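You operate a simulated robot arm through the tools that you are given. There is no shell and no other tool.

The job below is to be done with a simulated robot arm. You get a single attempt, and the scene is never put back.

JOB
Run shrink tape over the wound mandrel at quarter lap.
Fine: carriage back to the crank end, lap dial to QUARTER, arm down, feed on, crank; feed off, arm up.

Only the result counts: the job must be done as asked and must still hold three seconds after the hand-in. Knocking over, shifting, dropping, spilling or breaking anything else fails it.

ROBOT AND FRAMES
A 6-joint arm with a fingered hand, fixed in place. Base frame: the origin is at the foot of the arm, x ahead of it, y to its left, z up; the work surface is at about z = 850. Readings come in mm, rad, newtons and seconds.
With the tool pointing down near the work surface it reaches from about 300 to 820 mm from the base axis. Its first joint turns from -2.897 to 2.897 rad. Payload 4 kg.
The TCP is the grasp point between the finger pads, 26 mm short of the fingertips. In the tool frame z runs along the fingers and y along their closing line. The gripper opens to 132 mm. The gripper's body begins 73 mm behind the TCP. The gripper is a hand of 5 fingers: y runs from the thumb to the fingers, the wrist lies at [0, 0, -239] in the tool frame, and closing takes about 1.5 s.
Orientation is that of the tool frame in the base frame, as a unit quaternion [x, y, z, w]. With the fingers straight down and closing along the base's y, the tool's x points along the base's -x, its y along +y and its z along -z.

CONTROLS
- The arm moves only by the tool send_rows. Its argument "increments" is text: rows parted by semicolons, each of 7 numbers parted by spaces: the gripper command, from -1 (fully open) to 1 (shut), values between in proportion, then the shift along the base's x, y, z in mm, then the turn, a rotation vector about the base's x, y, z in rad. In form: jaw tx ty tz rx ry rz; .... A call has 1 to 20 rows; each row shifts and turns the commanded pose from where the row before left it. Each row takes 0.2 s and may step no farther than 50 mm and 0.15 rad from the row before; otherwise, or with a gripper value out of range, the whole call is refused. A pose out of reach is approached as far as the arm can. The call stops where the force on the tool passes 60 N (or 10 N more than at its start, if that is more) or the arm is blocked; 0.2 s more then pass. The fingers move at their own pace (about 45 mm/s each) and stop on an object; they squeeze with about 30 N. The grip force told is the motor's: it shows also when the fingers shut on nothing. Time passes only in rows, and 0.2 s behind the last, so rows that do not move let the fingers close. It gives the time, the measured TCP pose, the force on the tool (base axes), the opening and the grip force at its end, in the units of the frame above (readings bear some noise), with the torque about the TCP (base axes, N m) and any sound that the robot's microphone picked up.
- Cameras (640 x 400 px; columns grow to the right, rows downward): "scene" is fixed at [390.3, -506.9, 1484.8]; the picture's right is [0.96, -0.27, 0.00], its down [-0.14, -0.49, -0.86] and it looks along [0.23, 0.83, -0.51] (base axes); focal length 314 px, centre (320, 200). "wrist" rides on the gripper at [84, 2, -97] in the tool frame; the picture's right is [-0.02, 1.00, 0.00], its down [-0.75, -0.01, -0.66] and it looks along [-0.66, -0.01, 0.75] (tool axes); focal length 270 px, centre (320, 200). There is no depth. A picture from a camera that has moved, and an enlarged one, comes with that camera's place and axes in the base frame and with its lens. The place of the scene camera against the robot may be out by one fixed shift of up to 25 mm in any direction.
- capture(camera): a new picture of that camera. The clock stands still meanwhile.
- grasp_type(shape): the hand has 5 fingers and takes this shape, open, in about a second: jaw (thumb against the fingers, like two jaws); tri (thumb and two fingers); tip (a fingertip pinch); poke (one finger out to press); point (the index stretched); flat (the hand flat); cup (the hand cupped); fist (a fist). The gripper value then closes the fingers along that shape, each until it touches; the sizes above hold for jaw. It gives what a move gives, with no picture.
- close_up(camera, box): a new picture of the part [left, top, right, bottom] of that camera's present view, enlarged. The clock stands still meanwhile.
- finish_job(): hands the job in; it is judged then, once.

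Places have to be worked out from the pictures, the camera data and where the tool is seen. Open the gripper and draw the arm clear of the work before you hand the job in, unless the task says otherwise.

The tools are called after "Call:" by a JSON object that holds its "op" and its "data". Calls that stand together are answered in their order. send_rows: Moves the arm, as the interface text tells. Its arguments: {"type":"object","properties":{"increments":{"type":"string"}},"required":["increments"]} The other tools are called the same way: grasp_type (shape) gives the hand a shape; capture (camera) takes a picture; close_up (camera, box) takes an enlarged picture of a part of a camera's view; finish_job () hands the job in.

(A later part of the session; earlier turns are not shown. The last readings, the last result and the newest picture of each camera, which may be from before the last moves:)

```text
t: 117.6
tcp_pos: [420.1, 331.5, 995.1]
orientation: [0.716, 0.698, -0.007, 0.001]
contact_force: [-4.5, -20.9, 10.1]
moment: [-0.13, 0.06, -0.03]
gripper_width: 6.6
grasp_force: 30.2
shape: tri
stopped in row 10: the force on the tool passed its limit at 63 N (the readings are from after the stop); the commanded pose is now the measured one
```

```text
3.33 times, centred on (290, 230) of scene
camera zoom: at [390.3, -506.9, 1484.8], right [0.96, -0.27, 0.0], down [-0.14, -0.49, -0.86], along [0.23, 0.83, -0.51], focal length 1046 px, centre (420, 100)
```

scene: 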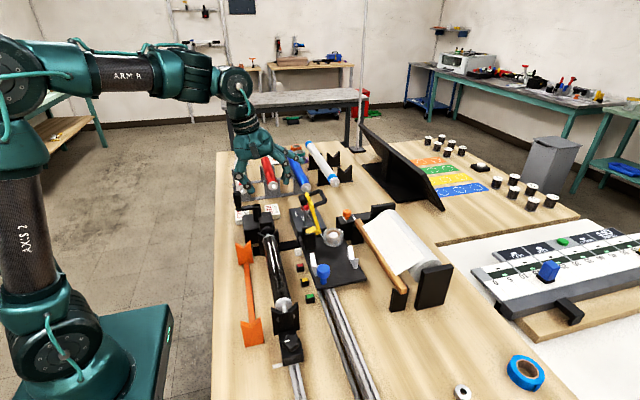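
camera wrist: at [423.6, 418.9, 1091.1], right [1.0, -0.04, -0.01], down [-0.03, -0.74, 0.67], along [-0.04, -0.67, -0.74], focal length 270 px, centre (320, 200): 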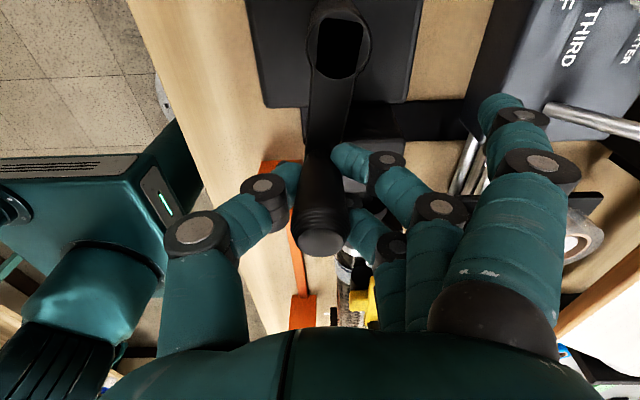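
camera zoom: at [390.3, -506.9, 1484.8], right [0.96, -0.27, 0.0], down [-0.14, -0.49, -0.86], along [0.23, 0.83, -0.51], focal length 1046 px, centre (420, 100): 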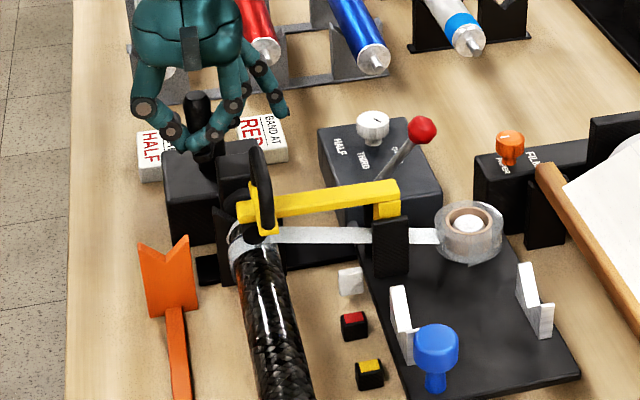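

Anticlockwise works: the carriage advances and a band of tape has appeared on the mandrel. Fitting the grip points gives the crank centre at about (430.5,386) with R≈56, so I continue with this corrected circle.

Call:
{"op": "send_rows", "data": {"increments": "1 14.6 -0.9 0 0.003 0 0.01; 1 14.3 3 0 0 0 0; 1 13.1 6.5 0 0 0 0; 1 0 0 0 0 0 0"}}

Call:
{"op": "send_rows", "data": {"increments": "1 11 9.7 0 0 0 0; 1 8 12.2 0 0 0 0; 1 4.7 13.8 0 0 0 0; 1 0 0 0 0 0 0"}}

Call:
{"op": "capture", "data": {"camera": "wrist"}}

Call:
{"op": "close_up", "data": {"camera": "scene", "box": [210, 170, 370, 290]}}

```text
t: 118.6
tcp_pos: [461.7, 346.0, 996.2]
orientation: [0.711, 0.703, -0.004, 0.0]
contact_force: [8.1, -11.0, 7.1]
moment: [0.03, -0.25, -0.07]
gripper_width: 6.3
grasp_force: 29.5
shape: tri
```

```text
t: 119.6
tcp_pos: [486.5, 380.6, 995.6]
orientation: [0.71, 0.704, -0.005, 0.0]
contact_force: [-20.8, 0.5, 7.4]
moment: [0.13, 0.38, 0.03]
gripper_width: 6.4
grasp_force: 29.9
shape: tri
```

```text
taken
camera wrist: at [488.3, 466.2, 1091.7], right [1.0, -0.03, -0.01], down [-0.02, -0.75, 0.66], along [-0.03, -0.66, -0.75], focal length 270 px, centre (320, 200)
```

wrist: 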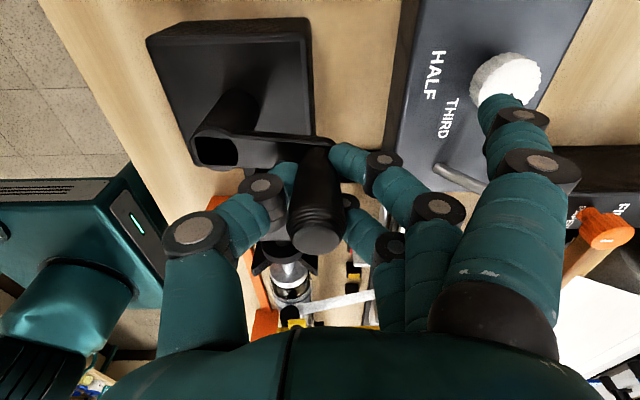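

```text
3.33 times, centred on (290, 230) of scene
camera zoom: at [390.3, -506.9, 1484.8], right [0.96, -0.27, 0.0], down [-0.14, -0.49, -0.86], along [0.23, 0.83, -0.51], focal length 1046 px, centre (420, 100)
```

zoom: 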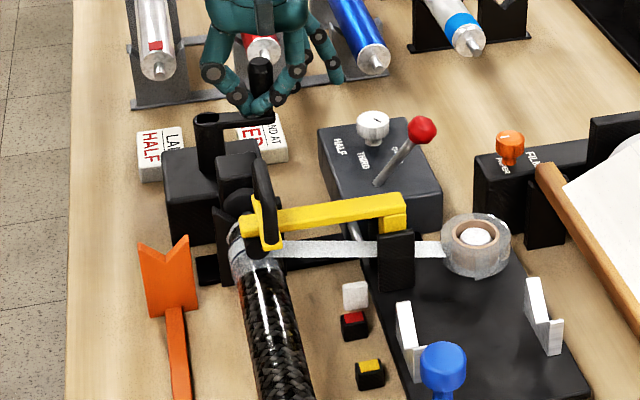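

The carriage is feeding toward the tail and the taped length grows evenly. I continue another half turn, trimming the circle by about 1.5 mm.

Call:
{"op": "send_rows", "data": {"increments": "1 -0.6 13.1 0 0 0 0; 1 -3 14.3 0 0 0 0; 1 -6.5 13.1 0 0 0 0; 1 -9.7 11 0 0 0 0; 1 -12.2 8 0 0 0 0; 1 -13.8 4.7 0 0 0 0; 1 -14.6 0.9 0 0 0 0; 1 -14.3 -3 0 0 0 0; 1 0 0 0 0 0 0"}}

Call:
{"op": "capture", "data": {"camera": "wrist"}}

Call:
{"op": "close_up", "data": {"camera": "scene", "box": [210, 170, 410, 320]}}

```text
t: 121.6
tcp_pos: [411.9, 440.0, 995.4]
orientation: [0.713, 0.701, -0.005, 0.0]
contact_force: [11.9, -43.0, -6.3]
moment: [-0.36, -0.29, -0.26]
gripper_width: 4.7
grasp_force: 30.1
shape: tri
```

```text
taken
camera wrist: at [414.6, 526.5, 1092.9], right [1.0, -0.04, -0.01], down [-0.02, -0.75, 0.66], along [-0.03, -0.66, -0.75], focal length 270 px, centre (320, 200)
```

wrist: 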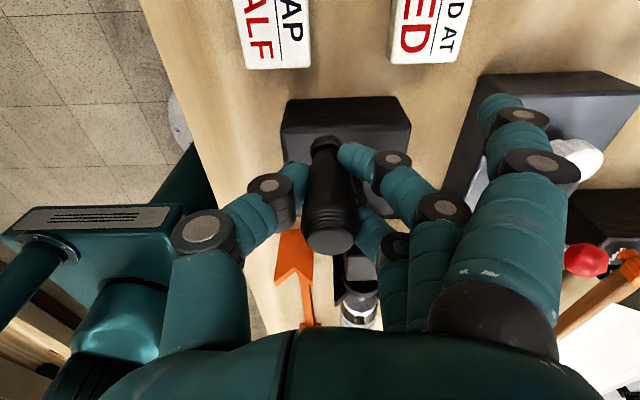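

```text
2.67 times, centred on (310, 245) of scene
camera zoom: at [390.3, -506.9, 1484.8], right [0.96, -0.27, 0.0], down [-0.14, -0.49, -0.86], along [0.23, 0.83, -0.51], focal length 836 px, centre (347, 80)
```

zoom: 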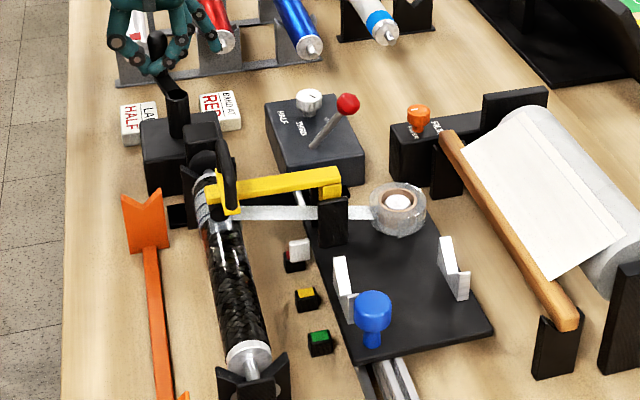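

Tape is winding on visibly. The crank centre refits to about (429,382) with R≈54; I correct for that and continue past the -x side.

Call:
{"op": "send_rows", "data": {"increments": "1 -10.7 -11.7 0 0.003 0 0.005; 1 -11 -8.8 0 0 0 0; 1 -8.4 -11.3 0 0 0 0; 1 -5.2 -13.1 0 0 0 0; 1 -1.6 -14 0 0 0 0; 1 2.1 -14 0 0 0 0; 1 5.6 -12.9 0 0 0 0; 1 8.8 -11 0 0 0 0; 1 0 0 0 0 0 0"}}

Call:
{"op": "close_up", "data": {"camera": "scene", "box": [210, 170, 410, 320]}}

Call:
{"op": "capture", "data": {"camera": "wrist"}}

```text
t: 123.6
tcp_pos: [391.0, 344.0, 995.2]
orientation: [0.71, 0.705, -0.001, -0.001]
contact_force: [2.4, 3.6, 18.4]
moment: [0.25, -0.14, 0.0]
gripper_width: 7.0
grasp_force: 30.2
shape: tri
```

```text
2.67 times, centred on (310, 245) of scene
camera zoom: at [390.3, -506.9, 1484.8], right [0.96, -0.27, 0.0], down [-0.14, -0.49, -0.86], along [0.23, 0.83, -0.51], focal length 836 px, centre (347, 80)
```

zoom: 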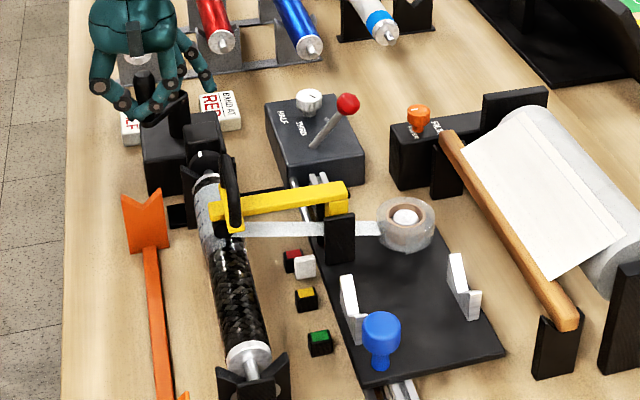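

```text
taken
camera wrist: at [393.4, 429.4, 1091.1], right [1.0, -0.03, 0.0], down [-0.02, -0.75, 0.66], along [-0.02, -0.66, -0.75], focal length 270 px, centre (320, 200)
```

wrist: 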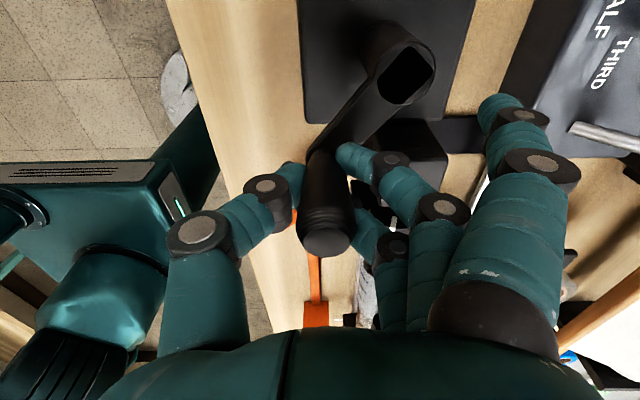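

One full turn has fed roughly 40–45 mm, with the forces now low. I make another full turn in 22.5° steps.

Call:
{"op": "send_rows", "data": {"increments": "1 17.5 -11.7 0 0 0 0; 1 20.7 -4.1 0 0 0 0; 1 20.7 4.1 0 0 0 0; 1 17.5 11.7 0 0 0 0; 1 11.7 17.5 0 0 0 0; 1 4.1 20.7 0 0 0 0; 1 -4.1 20.7 0 0 0 0; 1 -11.7 17.5 0 0 0 0; 1 -17.5 11.7 0 0 0 0; 1 -20.7 4.1 0 0 0 0; 1 -20.7 -4.1 0 0 0 0; 1 -17.5 -11.7 0 0 0 0; 1 -11.7 -17.5 0 0 0 0; 1 -4.1 -20.7 0 0 0 0; 1 4.1 -20.7 0 0 0 0; 1 11.7 -17.5 0 0 0 0; 1 0 0 0 0 0 0"}}

Call:
{"op": "close_up", "data": {"camera": "scene", "box": [210, 170, 410, 320]}}

Call:
{"op": "capture", "data": {"camera": "wrist"}}

```text
t: 127.2
tcp_pos: [390.8, 341.3, 995.9]
orientation: [0.709, 0.705, -0.005, -0.001]
contact_force: [-7.4, -7.0, -7.6]
moment: [-0.18, 0.04, 0.07]
gripper_width: 5.0
grasp_force: 30.0
shape: tri
```

```text
2.67 times, centred on (310, 245) of scene
camera zoom: at [390.3, -506.9, 1484.8], right [0.96, -0.27, 0.0], down [-0.14, -0.49, -0.86], along [0.23, 0.83, -0.51], focal length 836 px, centre (347, 80)
```

zoom: 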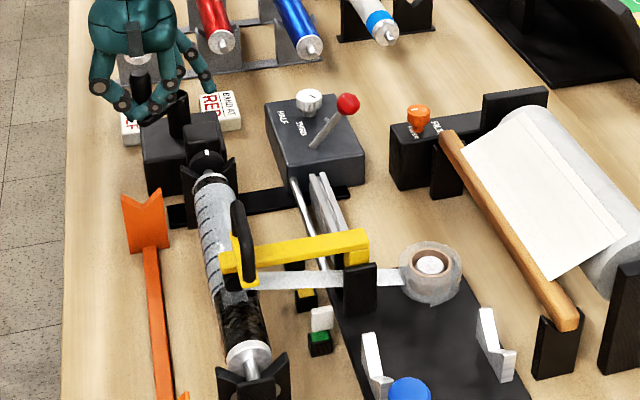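

```text
taken
camera wrist: at [393.2, 426.7, 1091.9], right [1.0, -0.03, -0.01], down [-0.02, -0.75, 0.66], along [-0.02, -0.66, -0.75], focal length 270 px, centre (320, 200)
```

wrist: 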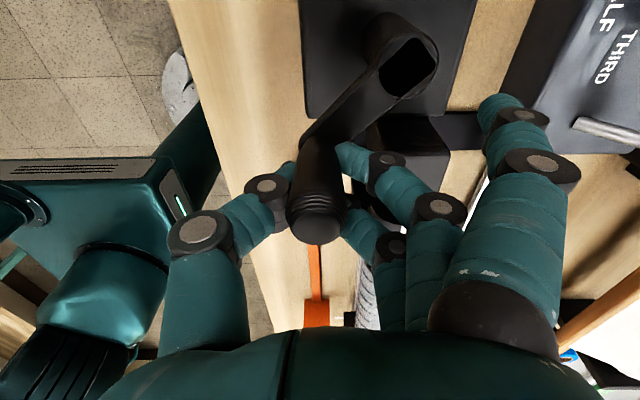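

One turn advanced the carriage about 110 mm, with neat lap lines on the tape. About 75 mm of braid is left, so I go on in smaller portions.

Call:
{"op": "send_rows", "data": {"increments": "1 17.5 -10.7 0 0 0 0; 1 20.7 -4.1 0 0 0 0; 1 20.7 4.1 0 0 0 0; 1 17.5 11.7 0 0 0 0; 1 11.7 17.5 0 0 0 0; 1 4.1 20.7 0 0 0 0; 1 0 0 0 0 0 0"}}

Call:
{"op": "close_up", "data": {"camera": "scene", "box": [230, 200, 390, 320]}}

```text
t: 128.8
tcp_pos: [483.7, 382.2, 995.3]
orientation: [0.71, 0.705, -0.004, -0.002]
contact_force: [-4.8, -0.1, -2.9]
moment: [-0.01, 0.02, 0.03]
gripper_width: 3.9
grasp_force: 30.1
shape: tri
```

```text
3.33 times, centred on (310, 260) of scene
camera zoom: at [390.3, -506.9, 1484.8], right [0.96, -0.27, 0.0], down [-0.14, -0.49, -0.86], along [0.23, 0.83, -0.51], focal length 1046 px, centre (353, 0)
```

zoom: 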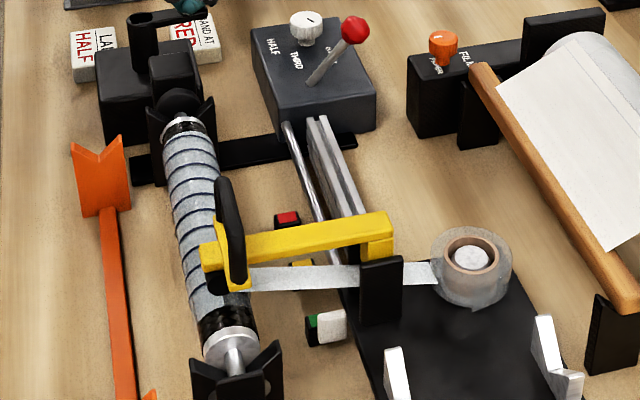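

The tape nearly covers the mandrel, with only about 15–20 mm of black left by the tail ring. I crank a little more and look.

Call:
{"op": "send_rows", "data": {"increments": "1 -4.1 20.7 0 0 0 0; 1 -11.7 17.5 0 0 0 0; 1 0 0 0 0 0 0"}}

Call:
{"op": "close_up", "data": {"camera": "scene", "box": [230, 220, 360, 317]}}

Call:
{"op": "capture", "data": {"camera": "wrist"}}

```text
t: 129.6
tcp_pos: [468.7, 420.2, 994.3]
orientation: [0.709, 0.705, -0.005, -0.002]
contact_force: [-17.6, -19.3, 3.9]
moment: [-0.28, 0.29, 0.23]
gripper_width: 4.7
grasp_force: 29.7
shape: tri
```

```text
4.12 times, centred on (295, 268) of scene
camera zoom: at [390.3, -506.9, 1484.8], right [0.96, -0.27, 0.0], down [-0.14, -0.49, -0.86], along [0.23, 0.83, -0.51], focal length 1293 px, centre (423, -82)
```

zoom: 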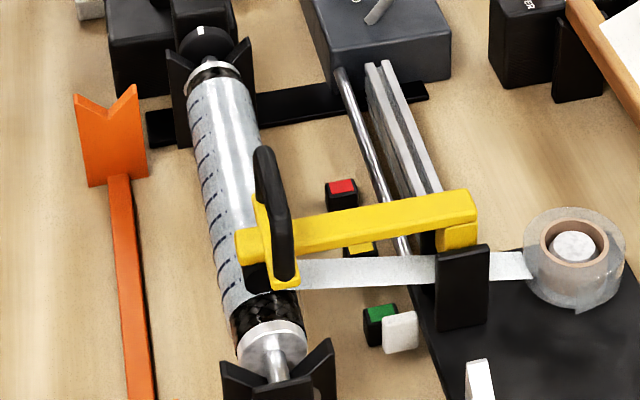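

```text
taken
camera wrist: at [471.1, 505.5, 1091.6], right [1.0, -0.03, -0.01], down [-0.02, -0.75, 0.66], along [-0.02, -0.66, -0.75], focal length 270 px, centre (320, 200)
```

wrist: 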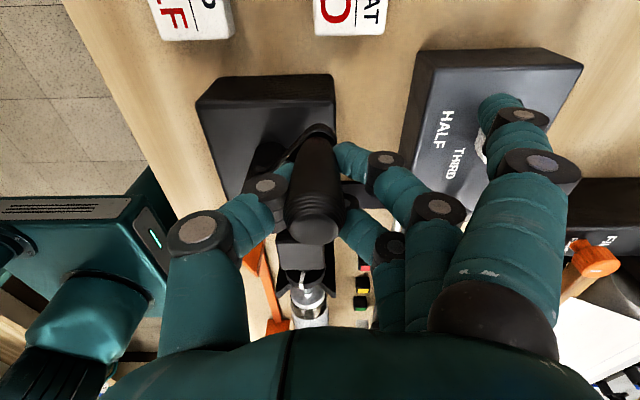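

Call:
{"op": "send_rows", "data": {"increments": "1 -17.5 10.7 0 0 0 0; 1 -20.7 4.1 0 0 0 0; 1 0 0 0 0 0 0"}}

Call:
{"op": "close_up", "data": {"camera": "scene", "box": [230, 220, 360, 317]}}

```text
t: 130.4
tcp_pos: [428.4, 434.7, 995.2]
orientation: [0.71, 0.704, -0.004, 0.0]
contact_force: [1.1, -32.6, -3.8]
moment: [-0.5, -0.08, -0.05]
gripper_width: 4.9
grasp_force: 29.8
shape: tri
```

```text
4.12 times, centred on (295, 268) of scene
camera zoom: at [390.3, -506.9, 1484.8], right [0.96, -0.27, 0.0], down [-0.14, -0.49, -0.86], along [0.23, 0.83, -0.51], focal length 1293 px, centre (423, -82)
```

zoom: 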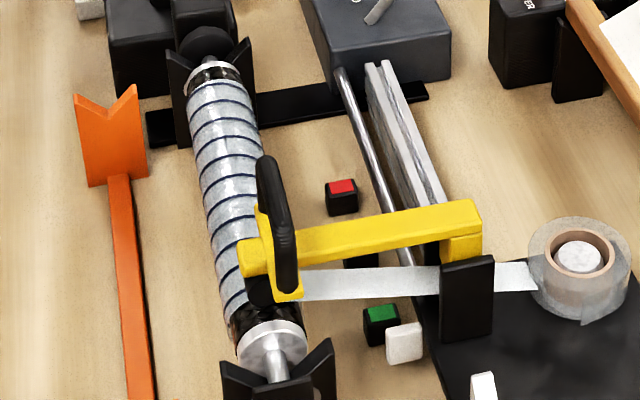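

About 10 mm of black remains. I continue two more small steps.

Call:
{"op": "send_rows", "data": {"increments": "1 -20.7 -6 0 0 0 0; 1 -17.5 -11.7 0 0 0 0; 1 0 0 0 0 0 0"}}

Call:
{"op": "close_up", "data": {"camera": "scene", "box": [230, 220, 360, 317]}}

```text
t: 131.2
tcp_pos: [390.4, 419.9, 994.4]
orientation: [0.71, 0.705, -0.003, -0.001]
contact_force: [6.5, -6.0, -2.9]
moment: [-0.08, -0.22, -0.07]
gripper_width: 4.5
grasp_force: 29.5
shape: tri
```

```text
4.12 times, centred on (295, 268) of scene
camera zoom: at [390.3, -506.9, 1484.8], right [0.96, -0.27, 0.0], down [-0.14, -0.49, -0.86], along [0.23, 0.83, -0.51], focal length 1293 px, centre (423, -82)
```

zoom: 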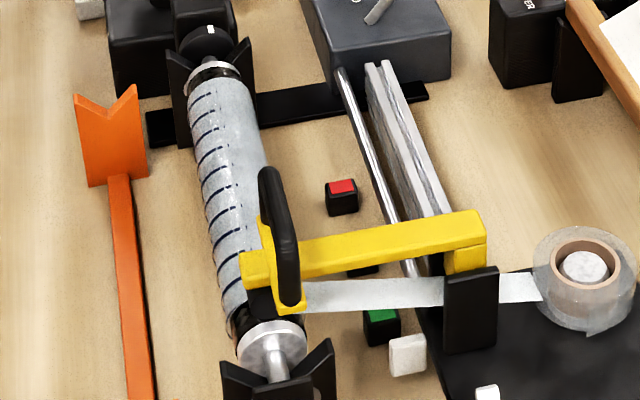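

Call:
{"op": "send_rows", "data": {"increments": "1 -10.7 -17.5 0 0 0 0; 1 0 0 0 0 0 0"}}

Call:
{"op": "close_up", "data": {"camera": "scene", "box": [240, 250, 320, 310]}}

```text
t: 131.8
tcp_pos: [380.1, 400.8, 994.0]
orientation: [0.708, 0.706, -0.004, -0.001]
contact_force: [-5.9, 4.5, 4.6]
moment: [0.15, 0.04, 0.05]
gripper_width: 4.8
grasp_force: 30.0
shape: tri
```

```text
6.67 times, centred on (280, 280) of scene
camera zoom: at [390.3, -506.9, 1484.8], right [0.96, -0.27, 0.0], down [-0.14, -0.49, -0.86], along [0.23, 0.83, -0.51], focal length 2091 px, centre (587, -333)
```

zoom: 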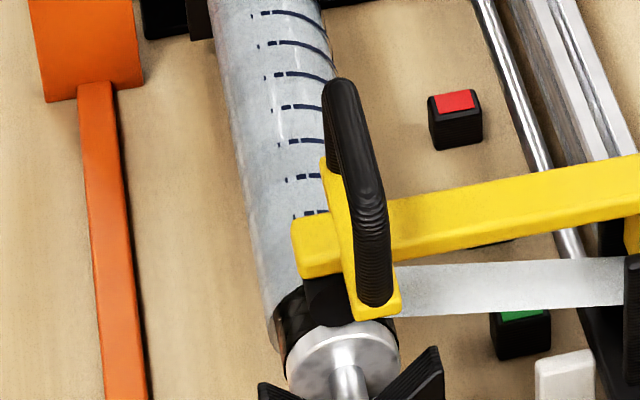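

Only a thin dark sliver is left by the tail ring. I add one more short step and check.

Call:
{"op": "send_rows", "data": {"increments": "1 -3.5 -15.5 0 0 0 0; 1 0 0 0 0 0 0"}}

Call:
{"op": "close_up", "data": {"camera": "scene", "box": [240, 250, 320, 310]}}

Call:
{"op": "close_up", "data": {"camera": "scene", "box": [210, 200, 370, 320]}}

```text
t: 132.4
tcp_pos: [374.4, 386.2, 994.8]
orientation: [0.709, 0.705, -0.005, 0.0]
contact_force: [-8.1, 1.6, 2.6]
moment: [0.06, 0.05, 0.09]
gripper_width: 4.8
grasp_force: 30.0
shape: tri
```

```text
6.67 times, centred on (280, 280) of scene
camera zoom: at [390.3, -506.9, 1484.8], right [0.96, -0.27, 0.0], down [-0.14, -0.49, -0.86], along [0.23, 0.83, -0.51], focal length 2091 px, centre (587, -333)
```

zoom: 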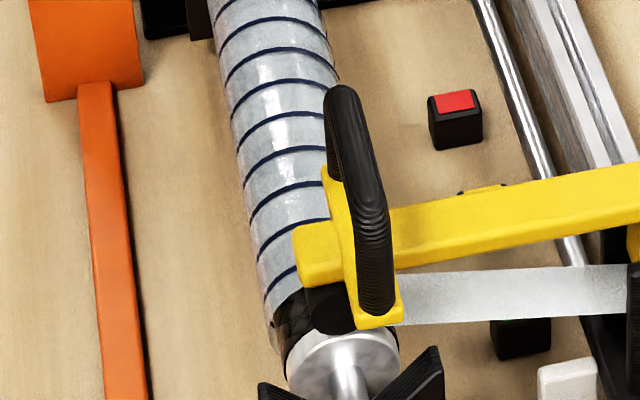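

```text
3.33 times, centred on (290, 260) of scene
camera zoom: at [390.3, -506.9, 1484.8], right [0.96, -0.27, 0.0], down [-0.14, -0.49, -0.86], along [0.23, 0.83, -0.51], focal length 1046 px, centre (420, 0)
```

zoom: 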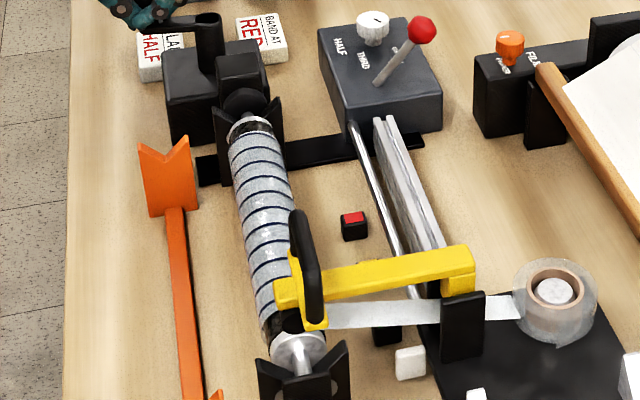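

The flag has travelled from y≈221 to about y≈0, which is the tail end of the mandrel body. I zoom in closely on the roller, tail ring and V-stand before deciding.

Call:
{"op": "close_up", "data": {"camera": "scene", "box": [262, 276, 312, 312]}}

Call:
{"op": "close_up", "data": {"camera": "scene", "box": [250, 225, 300, 262]}}

```text
11.11 times, centred on (287, 294) of scene
camera zoom: at [390.3, -506.9, 1484.8], right [0.96, -0.27, 0.0], down [-0.14, -0.49, -0.86], along [0.23, 0.83, -0.51], focal length 3485 px, centre (687, -844)
```

zoom: 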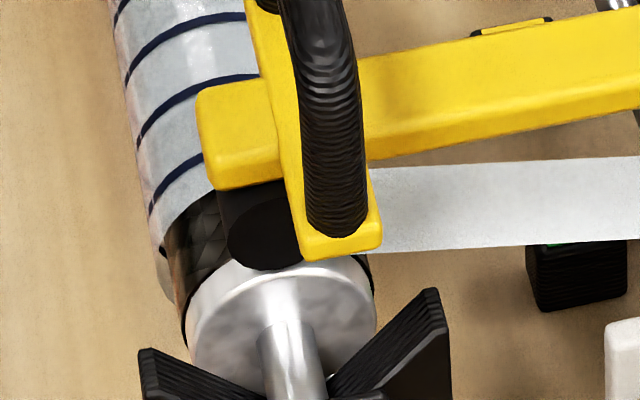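

```text
10.81 times, centred on (275, 244) of scene
camera zoom: at [390.3, -506.9, 1484.8], right [0.96, -0.27, 0.0], down [-0.14, -0.49, -0.86], along [0.23, 0.83, -0.51], focal length 3391 px, centre (806, -270)
```

zoom: 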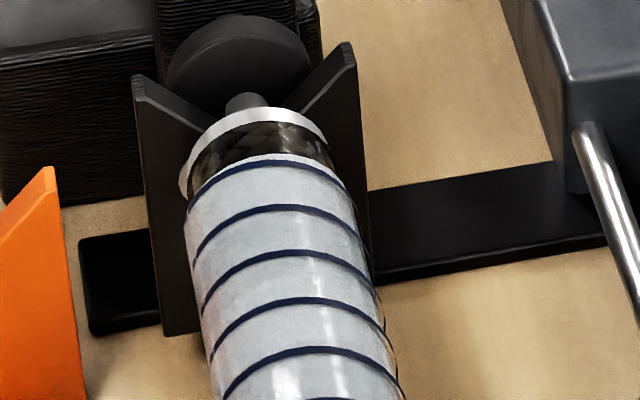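

The laps are even and the tape edge no longer advances while the roller passes it, with equal margins at both ends, so the winding is complete. I release the crank, rise, tilt the fingertips outward and move toward the feed lever to switch it off.

Call:
{"op": "send_rows", "data": {"increments": "0.3 0 0 0 0 0 0; -0.1 0 0 0 0 0 0; -0.1 0 0 0 0 0 0; -0.1 0 0 0 0 0 0; -0.1 0 0 0 0 0 0; -0.1 0 0 30 0 0 0; -0.1 0 0 40 0 0 0; -0.1 0 0 20 0 0 0; -0.1 0 0 0 0.005 -0.12 0; -0.1 0 0 0 0.005 -0.12 0; -0.1 40 -5 0 0 0 0; -0.1 45 -10 0 0 0 0; -0.1 45 -15 0 0 0 0; -0.1 45 -15 -5 0 0 0; -0.1 45 -12 -10 0 0 0; -0.1 20 0 -10 0 0 0; -0.1 0 0 0 0 0 0"}}

Call:
{"op": "capture", "data": {"camera": "wrist"}}

Call:
{"op": "capture", "data": {"camera": "scene"}}

```text
t: 136.0
tcp_pos: [618.2, 327.6, 1061.9]
orientation: [0.704, 0.7, 0.084, 0.079]
contact_force: [-0.6, -0.1, 0.0]
moment: [0.03, 0.0, -0.02]
gripper_width: 72.1
grasp_force: 0.1
shape: tri
```

```text
taken
camera wrist: at [596.7, 411.7, 1156.4], right [0.97, -0.03, 0.23], down [-0.17, -0.76, 0.63], along [0.16, -0.65, -0.74], focal length 270 px, centre (320, 200)
```

wrist: 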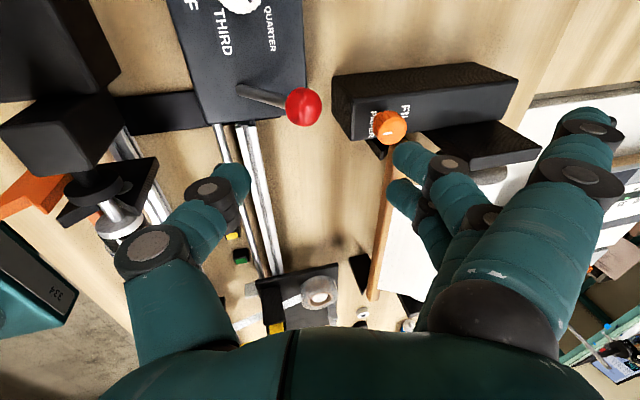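

```text
taken
```

scene: 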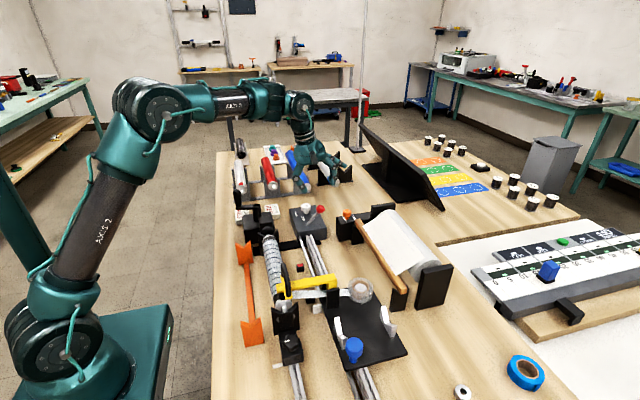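

The ball is at (630,329,949). I come down with the fingers just beyond it (+x side) and the thumb well clear on the other side.

Call:
{"op": "send_rows", "data": {"increments": "-0.1 -4 1.5 -35 0 0 0; -0.1 0 0 -35 0 0 0; -0.1 0 0 -30 0 0 0; -0.1 0 0 -9 0 0 0; -0.1 0 0 0 0 0 0"}}

Call:
{"op": "capture", "data": {"camera": "wrist"}}

Call:
{"op": "close_up", "data": {"camera": "scene", "box": [260, 150, 380, 240]}}

```text
t: 137.2
tcp_pos: [614.3, 332.5, 951.0]
orientation: [0.704, 0.7, 0.085, 0.08]
contact_force: [0.1, -0.6, -0.3]
moment: [0.02, 0.01, -0.02]
gripper_width: 71.9
grasp_force: 0.0
shape: tri
```

```text
taken
camera wrist: at [594.0, 415.7, 1046.6], right [0.97, -0.03, 0.23], down [-0.17, -0.76, 0.63], along [0.16, -0.65, -0.74], focal length 270 px, centre (320, 200)
```

wrist: 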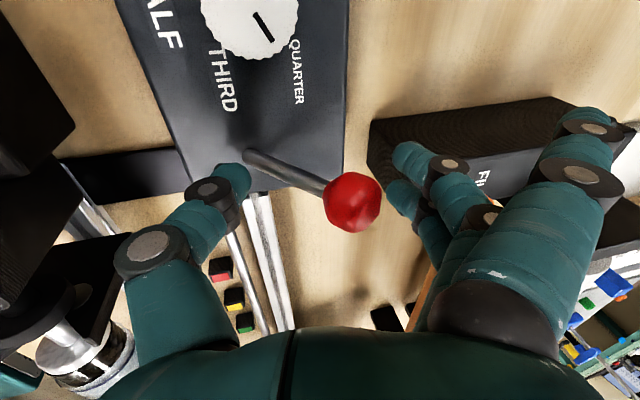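

```text
4.44 times, centred on (320, 195) of scene
camera zoom: at [390.3, -506.9, 1484.8], right [0.96, -0.27, 0.0], down [-0.14, -0.49, -0.86], along [0.23, 0.83, -0.51], focal length 1394 px, centre (320, 222)
```

zoom: 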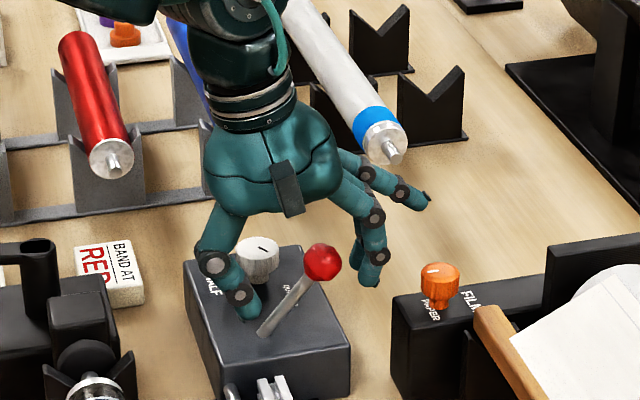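

Thumb and fingers straddle the lever as planned. I draw the hand toward -x so that the fingers pull the ball back toward upright.

Call:
{"op": "send_rows", "data": {"increments": "-0.1 -8 -1 0 0 0 0; -0.1 -8 -1 0 0 0 0; -0.1 -8 -1 0 0 0 0; -0.1 -8 0 0 0 0 0; -0.1 -8 0 1 0 0 0; -0.1 0 0 0 0 0 0"}}

Call:
{"op": "capture", "data": {"camera": "wrist"}}

Call:
{"op": "close_up", "data": {"camera": "scene", "box": [260, 150, 380, 240]}}

```text
t: 138.6
tcp_pos: [575.0, 328.1, 953.1]
orientation: [0.705, 0.699, 0.086, 0.081]
contact_force: [13.0, 0.6, 18.8]
moment: [0.02, -0.73, -0.04]
gripper_width: 79.9
grasp_force: 0.0
shape: tri
```

```text
taken
camera wrist: at [553.2, 411.6, 1048.1], right [0.97, -0.03, 0.23], down [-0.17, -0.76, 0.63], along [0.16, -0.65, -0.74], focal length 270 px, centre (320, 200)
```

wrist: 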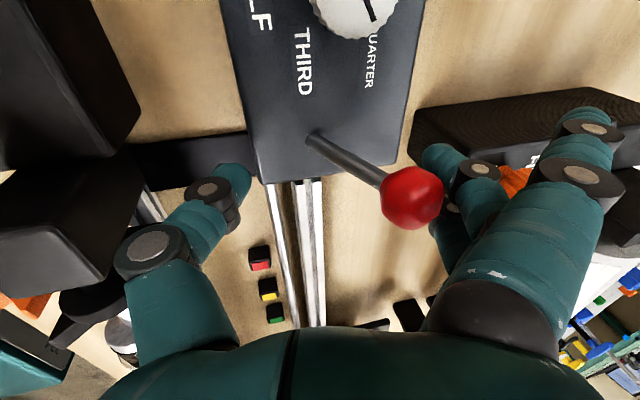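

```text
4.44 times, centred on (320, 195) of scene
camera zoom: at [390.3, -506.9, 1484.8], right [0.96, -0.27, 0.0], down [-0.14, -0.49, -0.86], along [0.23, 0.83, -0.51], focal length 1394 px, centre (320, 222)
```

zoom: 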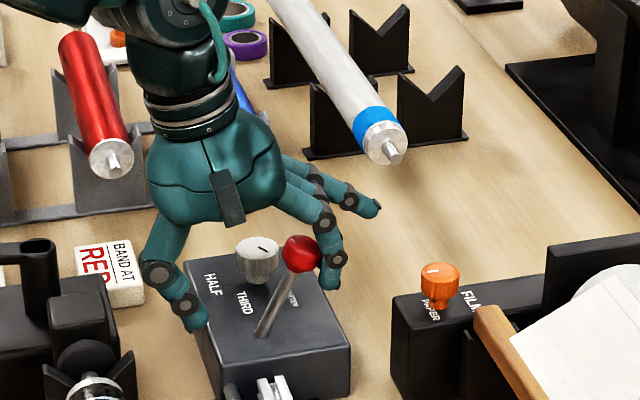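

The lever has come partway back, with the fingers flexing a little. I keep pulling and close slightly for stiffness.

Call:
{"op": "send_rows", "data": {"increments": "0.1 -6 0 2 0 0 0; 0.2 -6 0 2 0 0 0; 0.2 -6 0 2 0 0 0; 0.2 0 0 0 0 0 0"}}

Call:
{"op": "close_up", "data": {"camera": "scene", "box": [260, 150, 380, 240]}}

```text
t: 139.6
tcp_pos: [554.9, 326.6, 958.8]
orientation: [0.705, 0.7, 0.085, 0.079]
contact_force: [1.5, 1.7, -2.6]
moment: [-0.03, 0.15, 0.05]
gripper_width: 54.2
grasp_force: 0.1
shape: tri
```

```text
4.44 times, centred on (320, 195) of scene
camera zoom: at [390.3, -506.9, 1484.8], right [0.96, -0.27, 0.0], down [-0.14, -0.49, -0.86], along [0.23, 0.83, -0.51], focal length 1394 px, centre (320, 222)
```

zoom: 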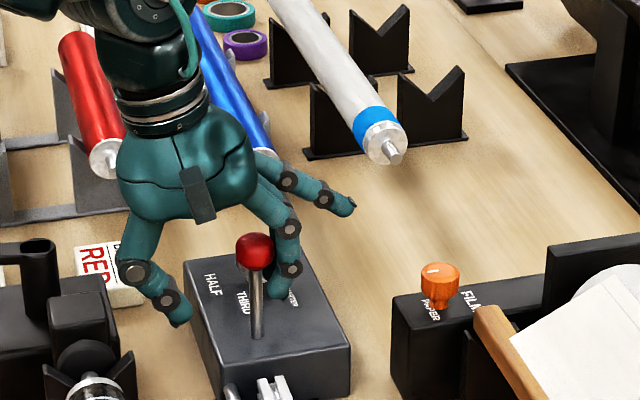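

The lever is upright again, feed off. I rise clear and check.

Call:
{"op": "send_rows", "data": {"increments": "0 3 0 0 0 0 0; -0.1 3 0 10 0 0 0; -0.1 0 0 35 0 0 0; -0.1 0 0 40 0 0 0; -0.1 0 0 30 0 0 0; -0.1 0 0 0 0 0 0"}}

Call:
{"op": "close_up", "data": {"camera": "scene", "box": [260, 180, 360, 255]}}

Call:
{"op": "capture", "data": {"camera": "wrist"}}

Call:
{"op": "close_up", "data": {"camera": "scene", "box": [230, 230, 420, 372]}}

```text
t: 141.0
tcp_pos: [562.6, 324.3, 1075.4]
orientation: [0.705, 0.699, 0.085, 0.081]
contact_force: [0.1, 0.7, 0.4]
moment: [0.0, -0.01, 0.01]
gripper_width: 71.6
grasp_force: 0.0
shape: tri
```

```text
5.33 times, centred on (310, 218) of scene
camera zoom: at [390.3, -506.9, 1484.8], right [0.96, -0.27, 0.0], down [-0.14, -0.49, -0.86], along [0.23, 0.83, -0.51], focal length 1673 px, centre (373, 107)
```

zoom: 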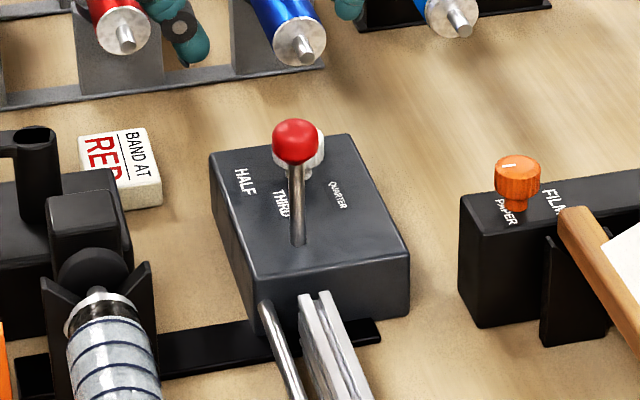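

```text
taken
camera wrist: at [541.0, 409.1, 1170.8], right [0.97, -0.03, 0.23], down [-0.17, -0.76, 0.63], along [0.16, -0.65, -0.74], focal length 270 px, centre (320, 200)
```

wrist: 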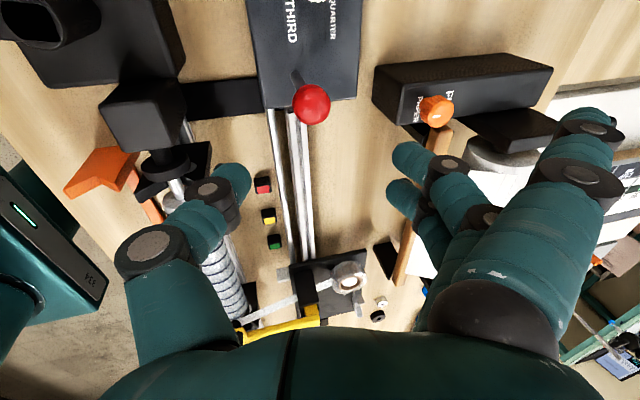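

```text
2.82 times, centred on (325, 301) of scene
camera zoom: at [390.3, -506.9, 1484.8], right [0.96, -0.27, 0.0], down [-0.14, -0.49, -0.86], along [0.23, 0.83, -0.51], focal length 884 px, centre (306, -84)
```

zoom: 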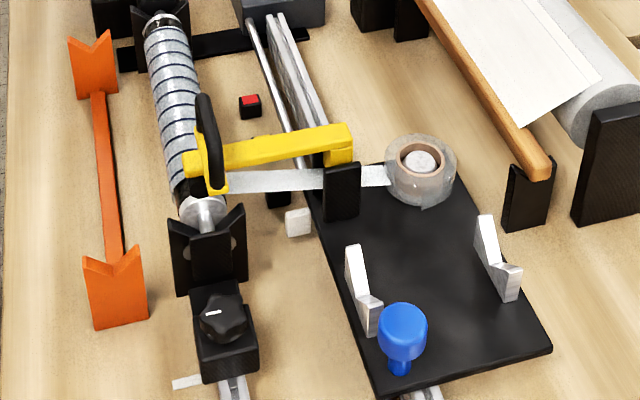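

Lever upright and dial still on QUARTER. Now the arm must come up: with the carriage at the tail, its D-handle is near y≈0. I move over there at a safe height and look.

Call:
{"op": "send_rows", "data": {"increments": "-0.1 -25 -30 15 0 0 0; -0.1 -25 -40 10 0 0 0; -0.1 -25 -40 10 -0.003 0.06 0; -0.1 -25 -40 10 -0.003 0.06 0; -0.1 -10 -45 0 0 0 0; -0.1 -5 -45 0 0 0 0; -0.1 0 -45 0 0 0 0; -0.1 0 -30 0 0 0 0; -0.1 0 0 0 0 0 0"}}

Call:
{"op": "capture", "data": {"camera": "wrist"}}

Call:
{"op": "close_up", "data": {"camera": "scene", "box": [200, 200, 360, 320]}}

```text
t: 143.0
tcp_pos: [447.6, 13.4, 1118.4]
orientation: [0.708, 0.704, 0.041, 0.04]
contact_force: [-0.6, -0.6, 0.2]
moment: [0.0, -0.05, -0.02]
gripper_width: 71.9
grasp_force: 0.0
shape: tri
```

```text
taken
camera wrist: at [437.5, 97.5, 1214.6], right [0.99, -0.03, 0.11], down [-0.09, -0.75, 0.65], along [0.07, -0.66, -0.75], focal length 270 px, centre (320, 200)
```

wrist: 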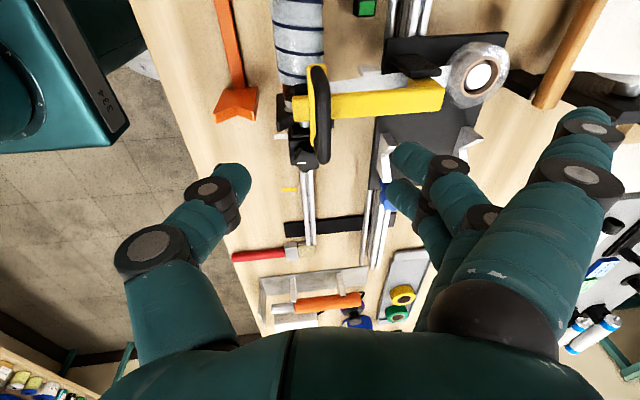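

```text
3.33 times, centred on (280, 260) of scene
camera zoom: at [390.3, -506.9, 1484.8], right [0.96, -0.27, 0.0], down [-0.14, -0.49, -0.86], along [0.23, 0.83, -0.51], focal length 1046 px, centre (453, 0)
```

zoom: 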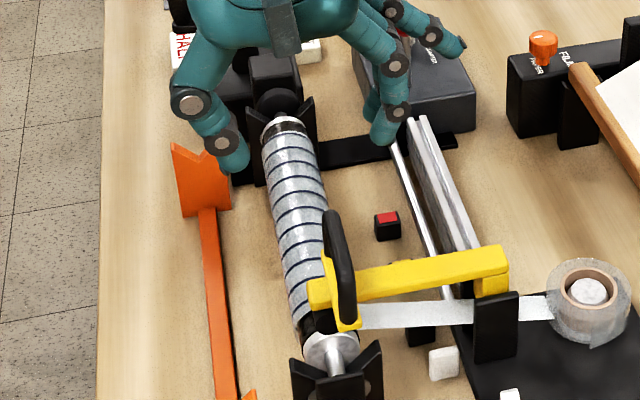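

The D-bar (arm down) runs from y≈-27 to 44 at x≈457, z≈1013. I lower the hand over it, thumb on the -x side, and cage it loosely.

Call:
{"op": "send_rows", "data": {"increments": "-0.1 9 -5 -30 0 0 0; -0.1 0 0 -30 0 0 0; -0.1 0 0 -20 0 0 0; 0.1 0 0 -14 0 0 0; 0.1 0 0 0 0 0 0; 0.1 0 0 0 0 0 0"}}

Call:
{"op": "capture", "data": {"camera": "wrist"}}

Call:
{"op": "close_up", "data": {"camera": "scene", "box": [220, 210, 340, 300]}}

```text
t: 144.4
tcp_pos: [453.1, 6.6, 1022.8]
orientation: [0.709, 0.703, 0.04, 0.04]
contact_force: [0.4, -0.3, -0.5]
moment: [0.0, 0.0, -0.05]
gripper_width: 60.0
grasp_force: 0.0
shape: tri
```

```text
taken
camera wrist: at [444.2, 91.8, 1119.3], right [0.99, -0.03, 0.11], down [-0.09, -0.75, 0.65], along [0.07, -0.66, -0.75], focal length 270 px, centre (320, 200)
```

wrist: 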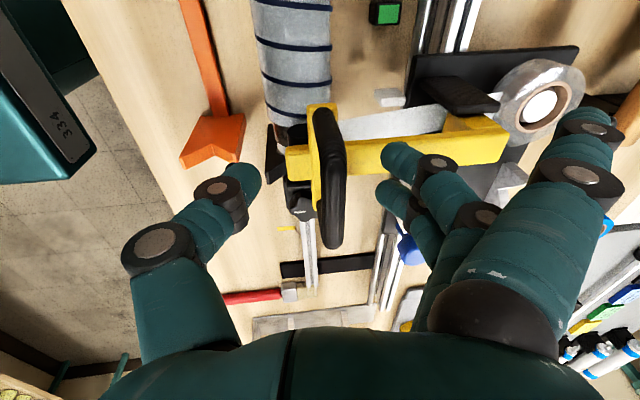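

```text
4.44 times, centred on (280, 255) of scene
camera zoom: at [390.3, -506.9, 1484.8], right [0.96, -0.27, 0.0], down [-0.14, -0.49, -0.86], along [0.23, 0.83, -0.51], focal length 1394 px, centre (498, -44)
```

zoom: 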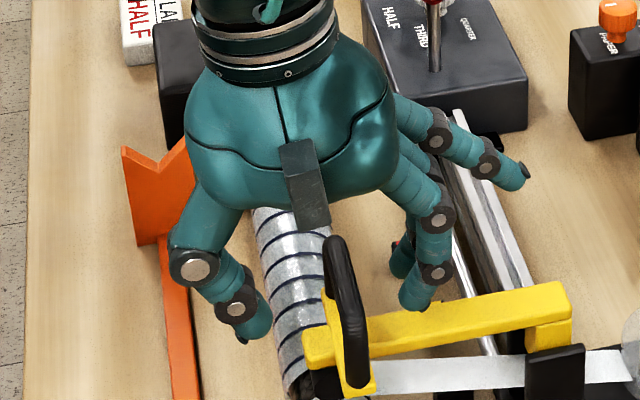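

The bar's middle lies between thumb and fingers. I close to a loose cage and swing it up along its arc about (584,918).

Call:
{"op": "send_rows", "data": {"increments": "0.5 3 0 0 0 0 0; 0.75 0 0 0 0 0 0; 1 0 0 0 0 0 0; 1 0 0 0 0 0 0; 1 0 0 0 0 0 0; 1 0 0 0 0 0 0"}}

Call:
{"op": "capture", "data": {"camera": "wrist"}}

Call:
{"op": "close_up", "data": {"camera": "scene", "box": [220, 210, 340, 300]}}

```text
t: 145.8
tcp_pos: [457.9, 6.8, 1023.2]
orientation: [0.708, 0.704, 0.041, 0.041]
contact_force: [1.9, -0.9, -1.6]
moment: [-0.01, 0.0, 0.03]
gripper_width: 0.1
grasp_force: 30.5
shape: tri
```

```text
taken
camera wrist: at [447.7, 91.2, 1119.6], right [0.99, -0.03, 0.11], down [-0.09, -0.75, 0.65], along [0.07, -0.66, -0.75], focal length 270 px, centre (320, 200)
```

wrist: 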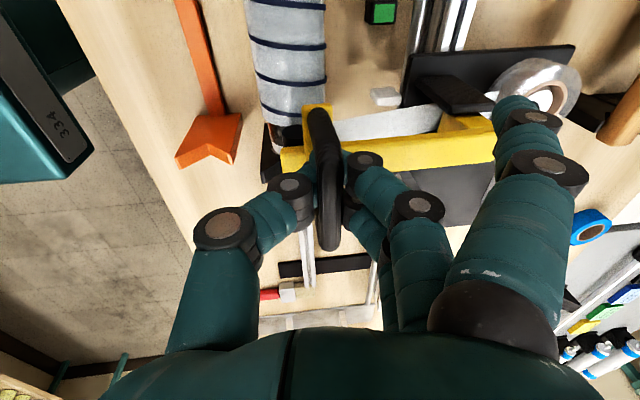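

```text
4.44 times, centred on (280, 255) of scene
camera zoom: at [390.3, -506.9, 1484.8], right [0.96, -0.27, 0.0], down [-0.14, -0.49, -0.86], along [0.23, 0.83, -0.51], focal length 1394 px, centre (498, -44)
```

zoom: 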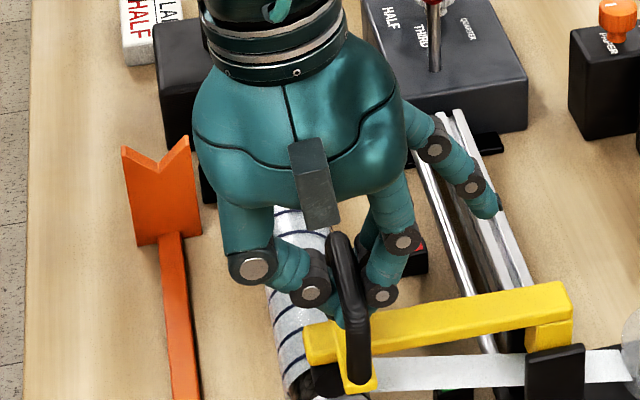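

The bar is caged. I begin lifting along the arc in two parts, watching forces.

Call:
{"op": "send_rows", "data": {"increments": "1 7 8 8 0 0 0; 1 7.5 -8 8.7 0 0 0; 1 8.2 0 7.5 0 0 0; 1 8.5 0 7 0 0 0; 1 9 0 6 0 0 0; 1 9.5 0 6 0 0 0; 1 0 0 0 0 0 0"}}

Call:
{"op": "close_up", "data": {"camera": "scene", "box": [220, 200, 380, 320]}}

```text
t: 147.4
tcp_pos: [509.3, 7.8, 1066.2]
orientation: [0.709, 0.703, 0.04, 0.039]
contact_force: [6.7, -0.8, -18.1]
moment: [0.05, 0.2, 0.0]
gripper_width: 0.0
grasp_force: 30.0
shape: tri
```

```text
3.33 times, centred on (300, 260) of scene
camera zoom: at [390.3, -506.9, 1484.8], right [0.96, -0.27, 0.0], down [-0.14, -0.49, -0.86], along [0.23, 0.83, -0.51], focal length 1046 px, centre (387, 0)
```

zoom: 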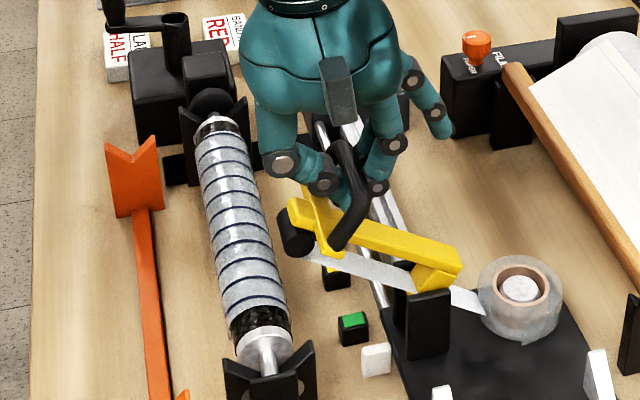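

The arm is rising smoothly off the mandrel and the tape looks even. I continue to the upright stop.

Call:
{"op": "send_rows", "data": {"increments": "1 10 0 4 0 0 0; 1 10 0 4 0 0 0; 1 10.5 0 3 0 0 0; 1 10.5 0 2.5 0 0 0; 1 11 0 1 0 0 0; 1 11 0 0 0 0 0; 1 0 0 0 0 0 0"}}

Call:
{"op": "close_up", "data": {"camera": "scene", "box": [220, 190, 400, 325]}}

Call:
{"op": "capture", "data": {"camera": "wrist"}}

```text
t: 149.0
tcp_pos: [569.7, 6.7, 1078.3]
orientation: [0.708, 0.704, 0.038, 0.037]
contact_force: [-6.4, 1.2, -53.2]
moment: [0.01, 0.52, 0.02]
gripper_width: 0.0
grasp_force: 30.0
shape: tri
```

```text
2.96 times, centred on (310, 258) of scene
camera zoom: at [390.3, -506.9, 1484.8], right [0.96, -0.27, 0.0], down [-0.14, -0.49, -0.86], along [0.23, 0.83, -0.51], focal length 929 px, centre (350, 30)
```

zoom: 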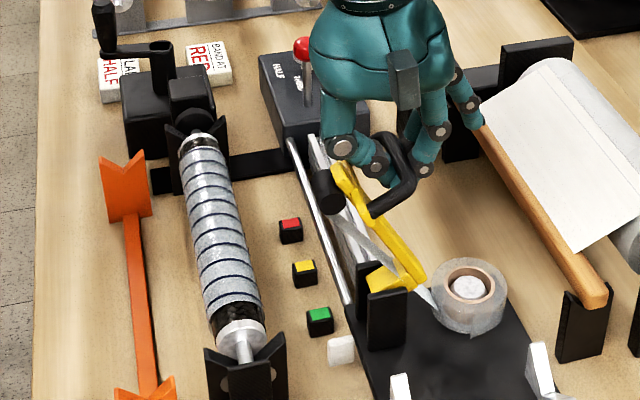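

```text
taken
camera wrist: at [560.4, 91.5, 1174.8], right [0.99, -0.03, 0.11], down [-0.09, -0.75, 0.65], along [0.06, -0.66, -0.75], focal length 270 px, centre (320, 200)
```

wrist: 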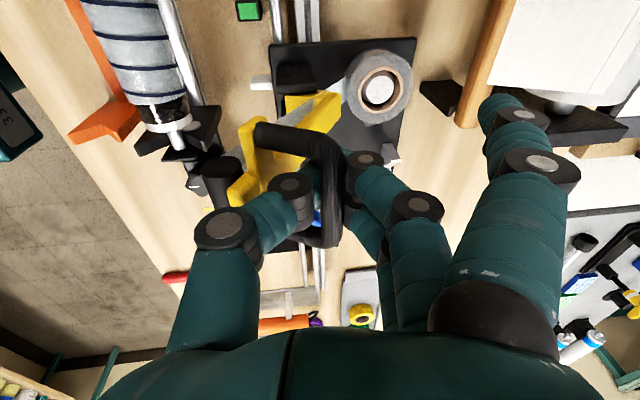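

The arm is nearly upright, but the tool is being pulled down (-53 N), so I lower slightly while finishing the swing toward +x.

Call:
{"op": "send_rows", "data": {"increments": "1 4 0 -6 0 0 0; 1 7 0 -2 0 0 0; 1 7 0 -2 0 0 0; 1 7 0 -2 0 0 0; 1 0 0 0 0 0 0"}}

Call:
{"op": "close_up", "data": {"camera": "scene", "box": [260, 190, 380, 280]}}

```text
t: 150.2
tcp_pos: [595.7, 8.1, 1075.5]
orientation: [0.708, 0.704, 0.043, 0.041]
contact_force: [-12.7, -2.7, 37.1]
moment: [0.02, 2.78, 0.07]
gripper_width: 0.3
grasp_force: 30.6
shape: tri
```

```text
4.44 times, centred on (320, 235) of scene
camera zoom: at [390.3, -506.9, 1484.8], right [0.96, -0.27, 0.0], down [-0.14, -0.49, -0.86], along [0.23, 0.83, -0.51], focal length 1394 px, centre (320, 44)
```

zoom: 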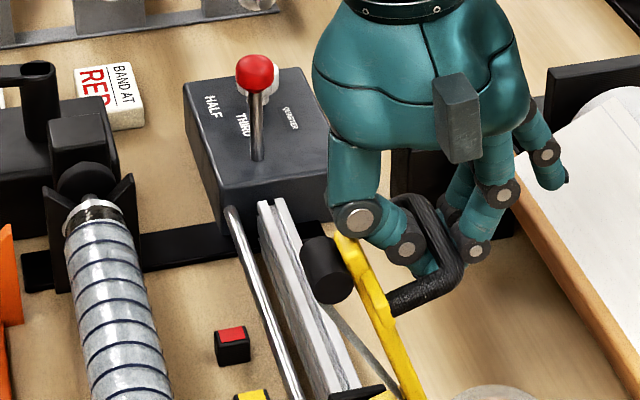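

The arm is within a few degrees of its original upright position. I relieve the vertical load and push slightly further to the stop.

Call:
{"op": "send_rows", "data": {"increments": "1 4 0 5 0 0 0; 1 5 0 0 0 0 0; 1 5 0 0 0 0 0; 1 0 0 0 0 0 0"}}

Call:
{"op": "close_up", "data": {"camera": "scene", "box": [260, 190, 380, 280]}}

Call:
{"op": "capture", "data": {"camera": "wrist"}}

```text
t: 151.2
tcp_pos: [608.5, 8.0, 1073.9]
orientation: [0.708, 0.704, 0.038, 0.038]
contact_force: [-24.7, 1.3, -12.4]
moment: [-0.03, 1.81, -0.03]
gripper_width: 0.1
grasp_force: 30.1
shape: tri
```

```text
4.44 times, centred on (320, 235) of scene
camera zoom: at [390.3, -506.9, 1484.8], right [0.96, -0.27, 0.0], down [-0.14, -0.49, -0.86], along [0.23, 0.83, -0.51], focal length 1394 px, centre (320, 44)
```

zoom: 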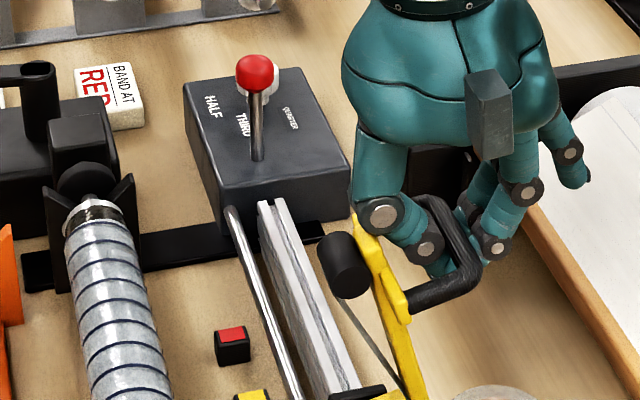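

```text
taken
camera wrist: at [599.3, 92.8, 1169.9], right [0.99, -0.03, 0.11], down [-0.09, -0.75, 0.65], along [0.06, -0.66, -0.75], focal length 270 px, centre (320, 200)
```

wrist: 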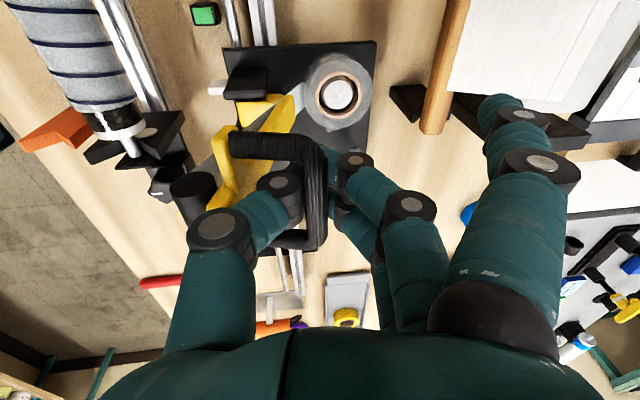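

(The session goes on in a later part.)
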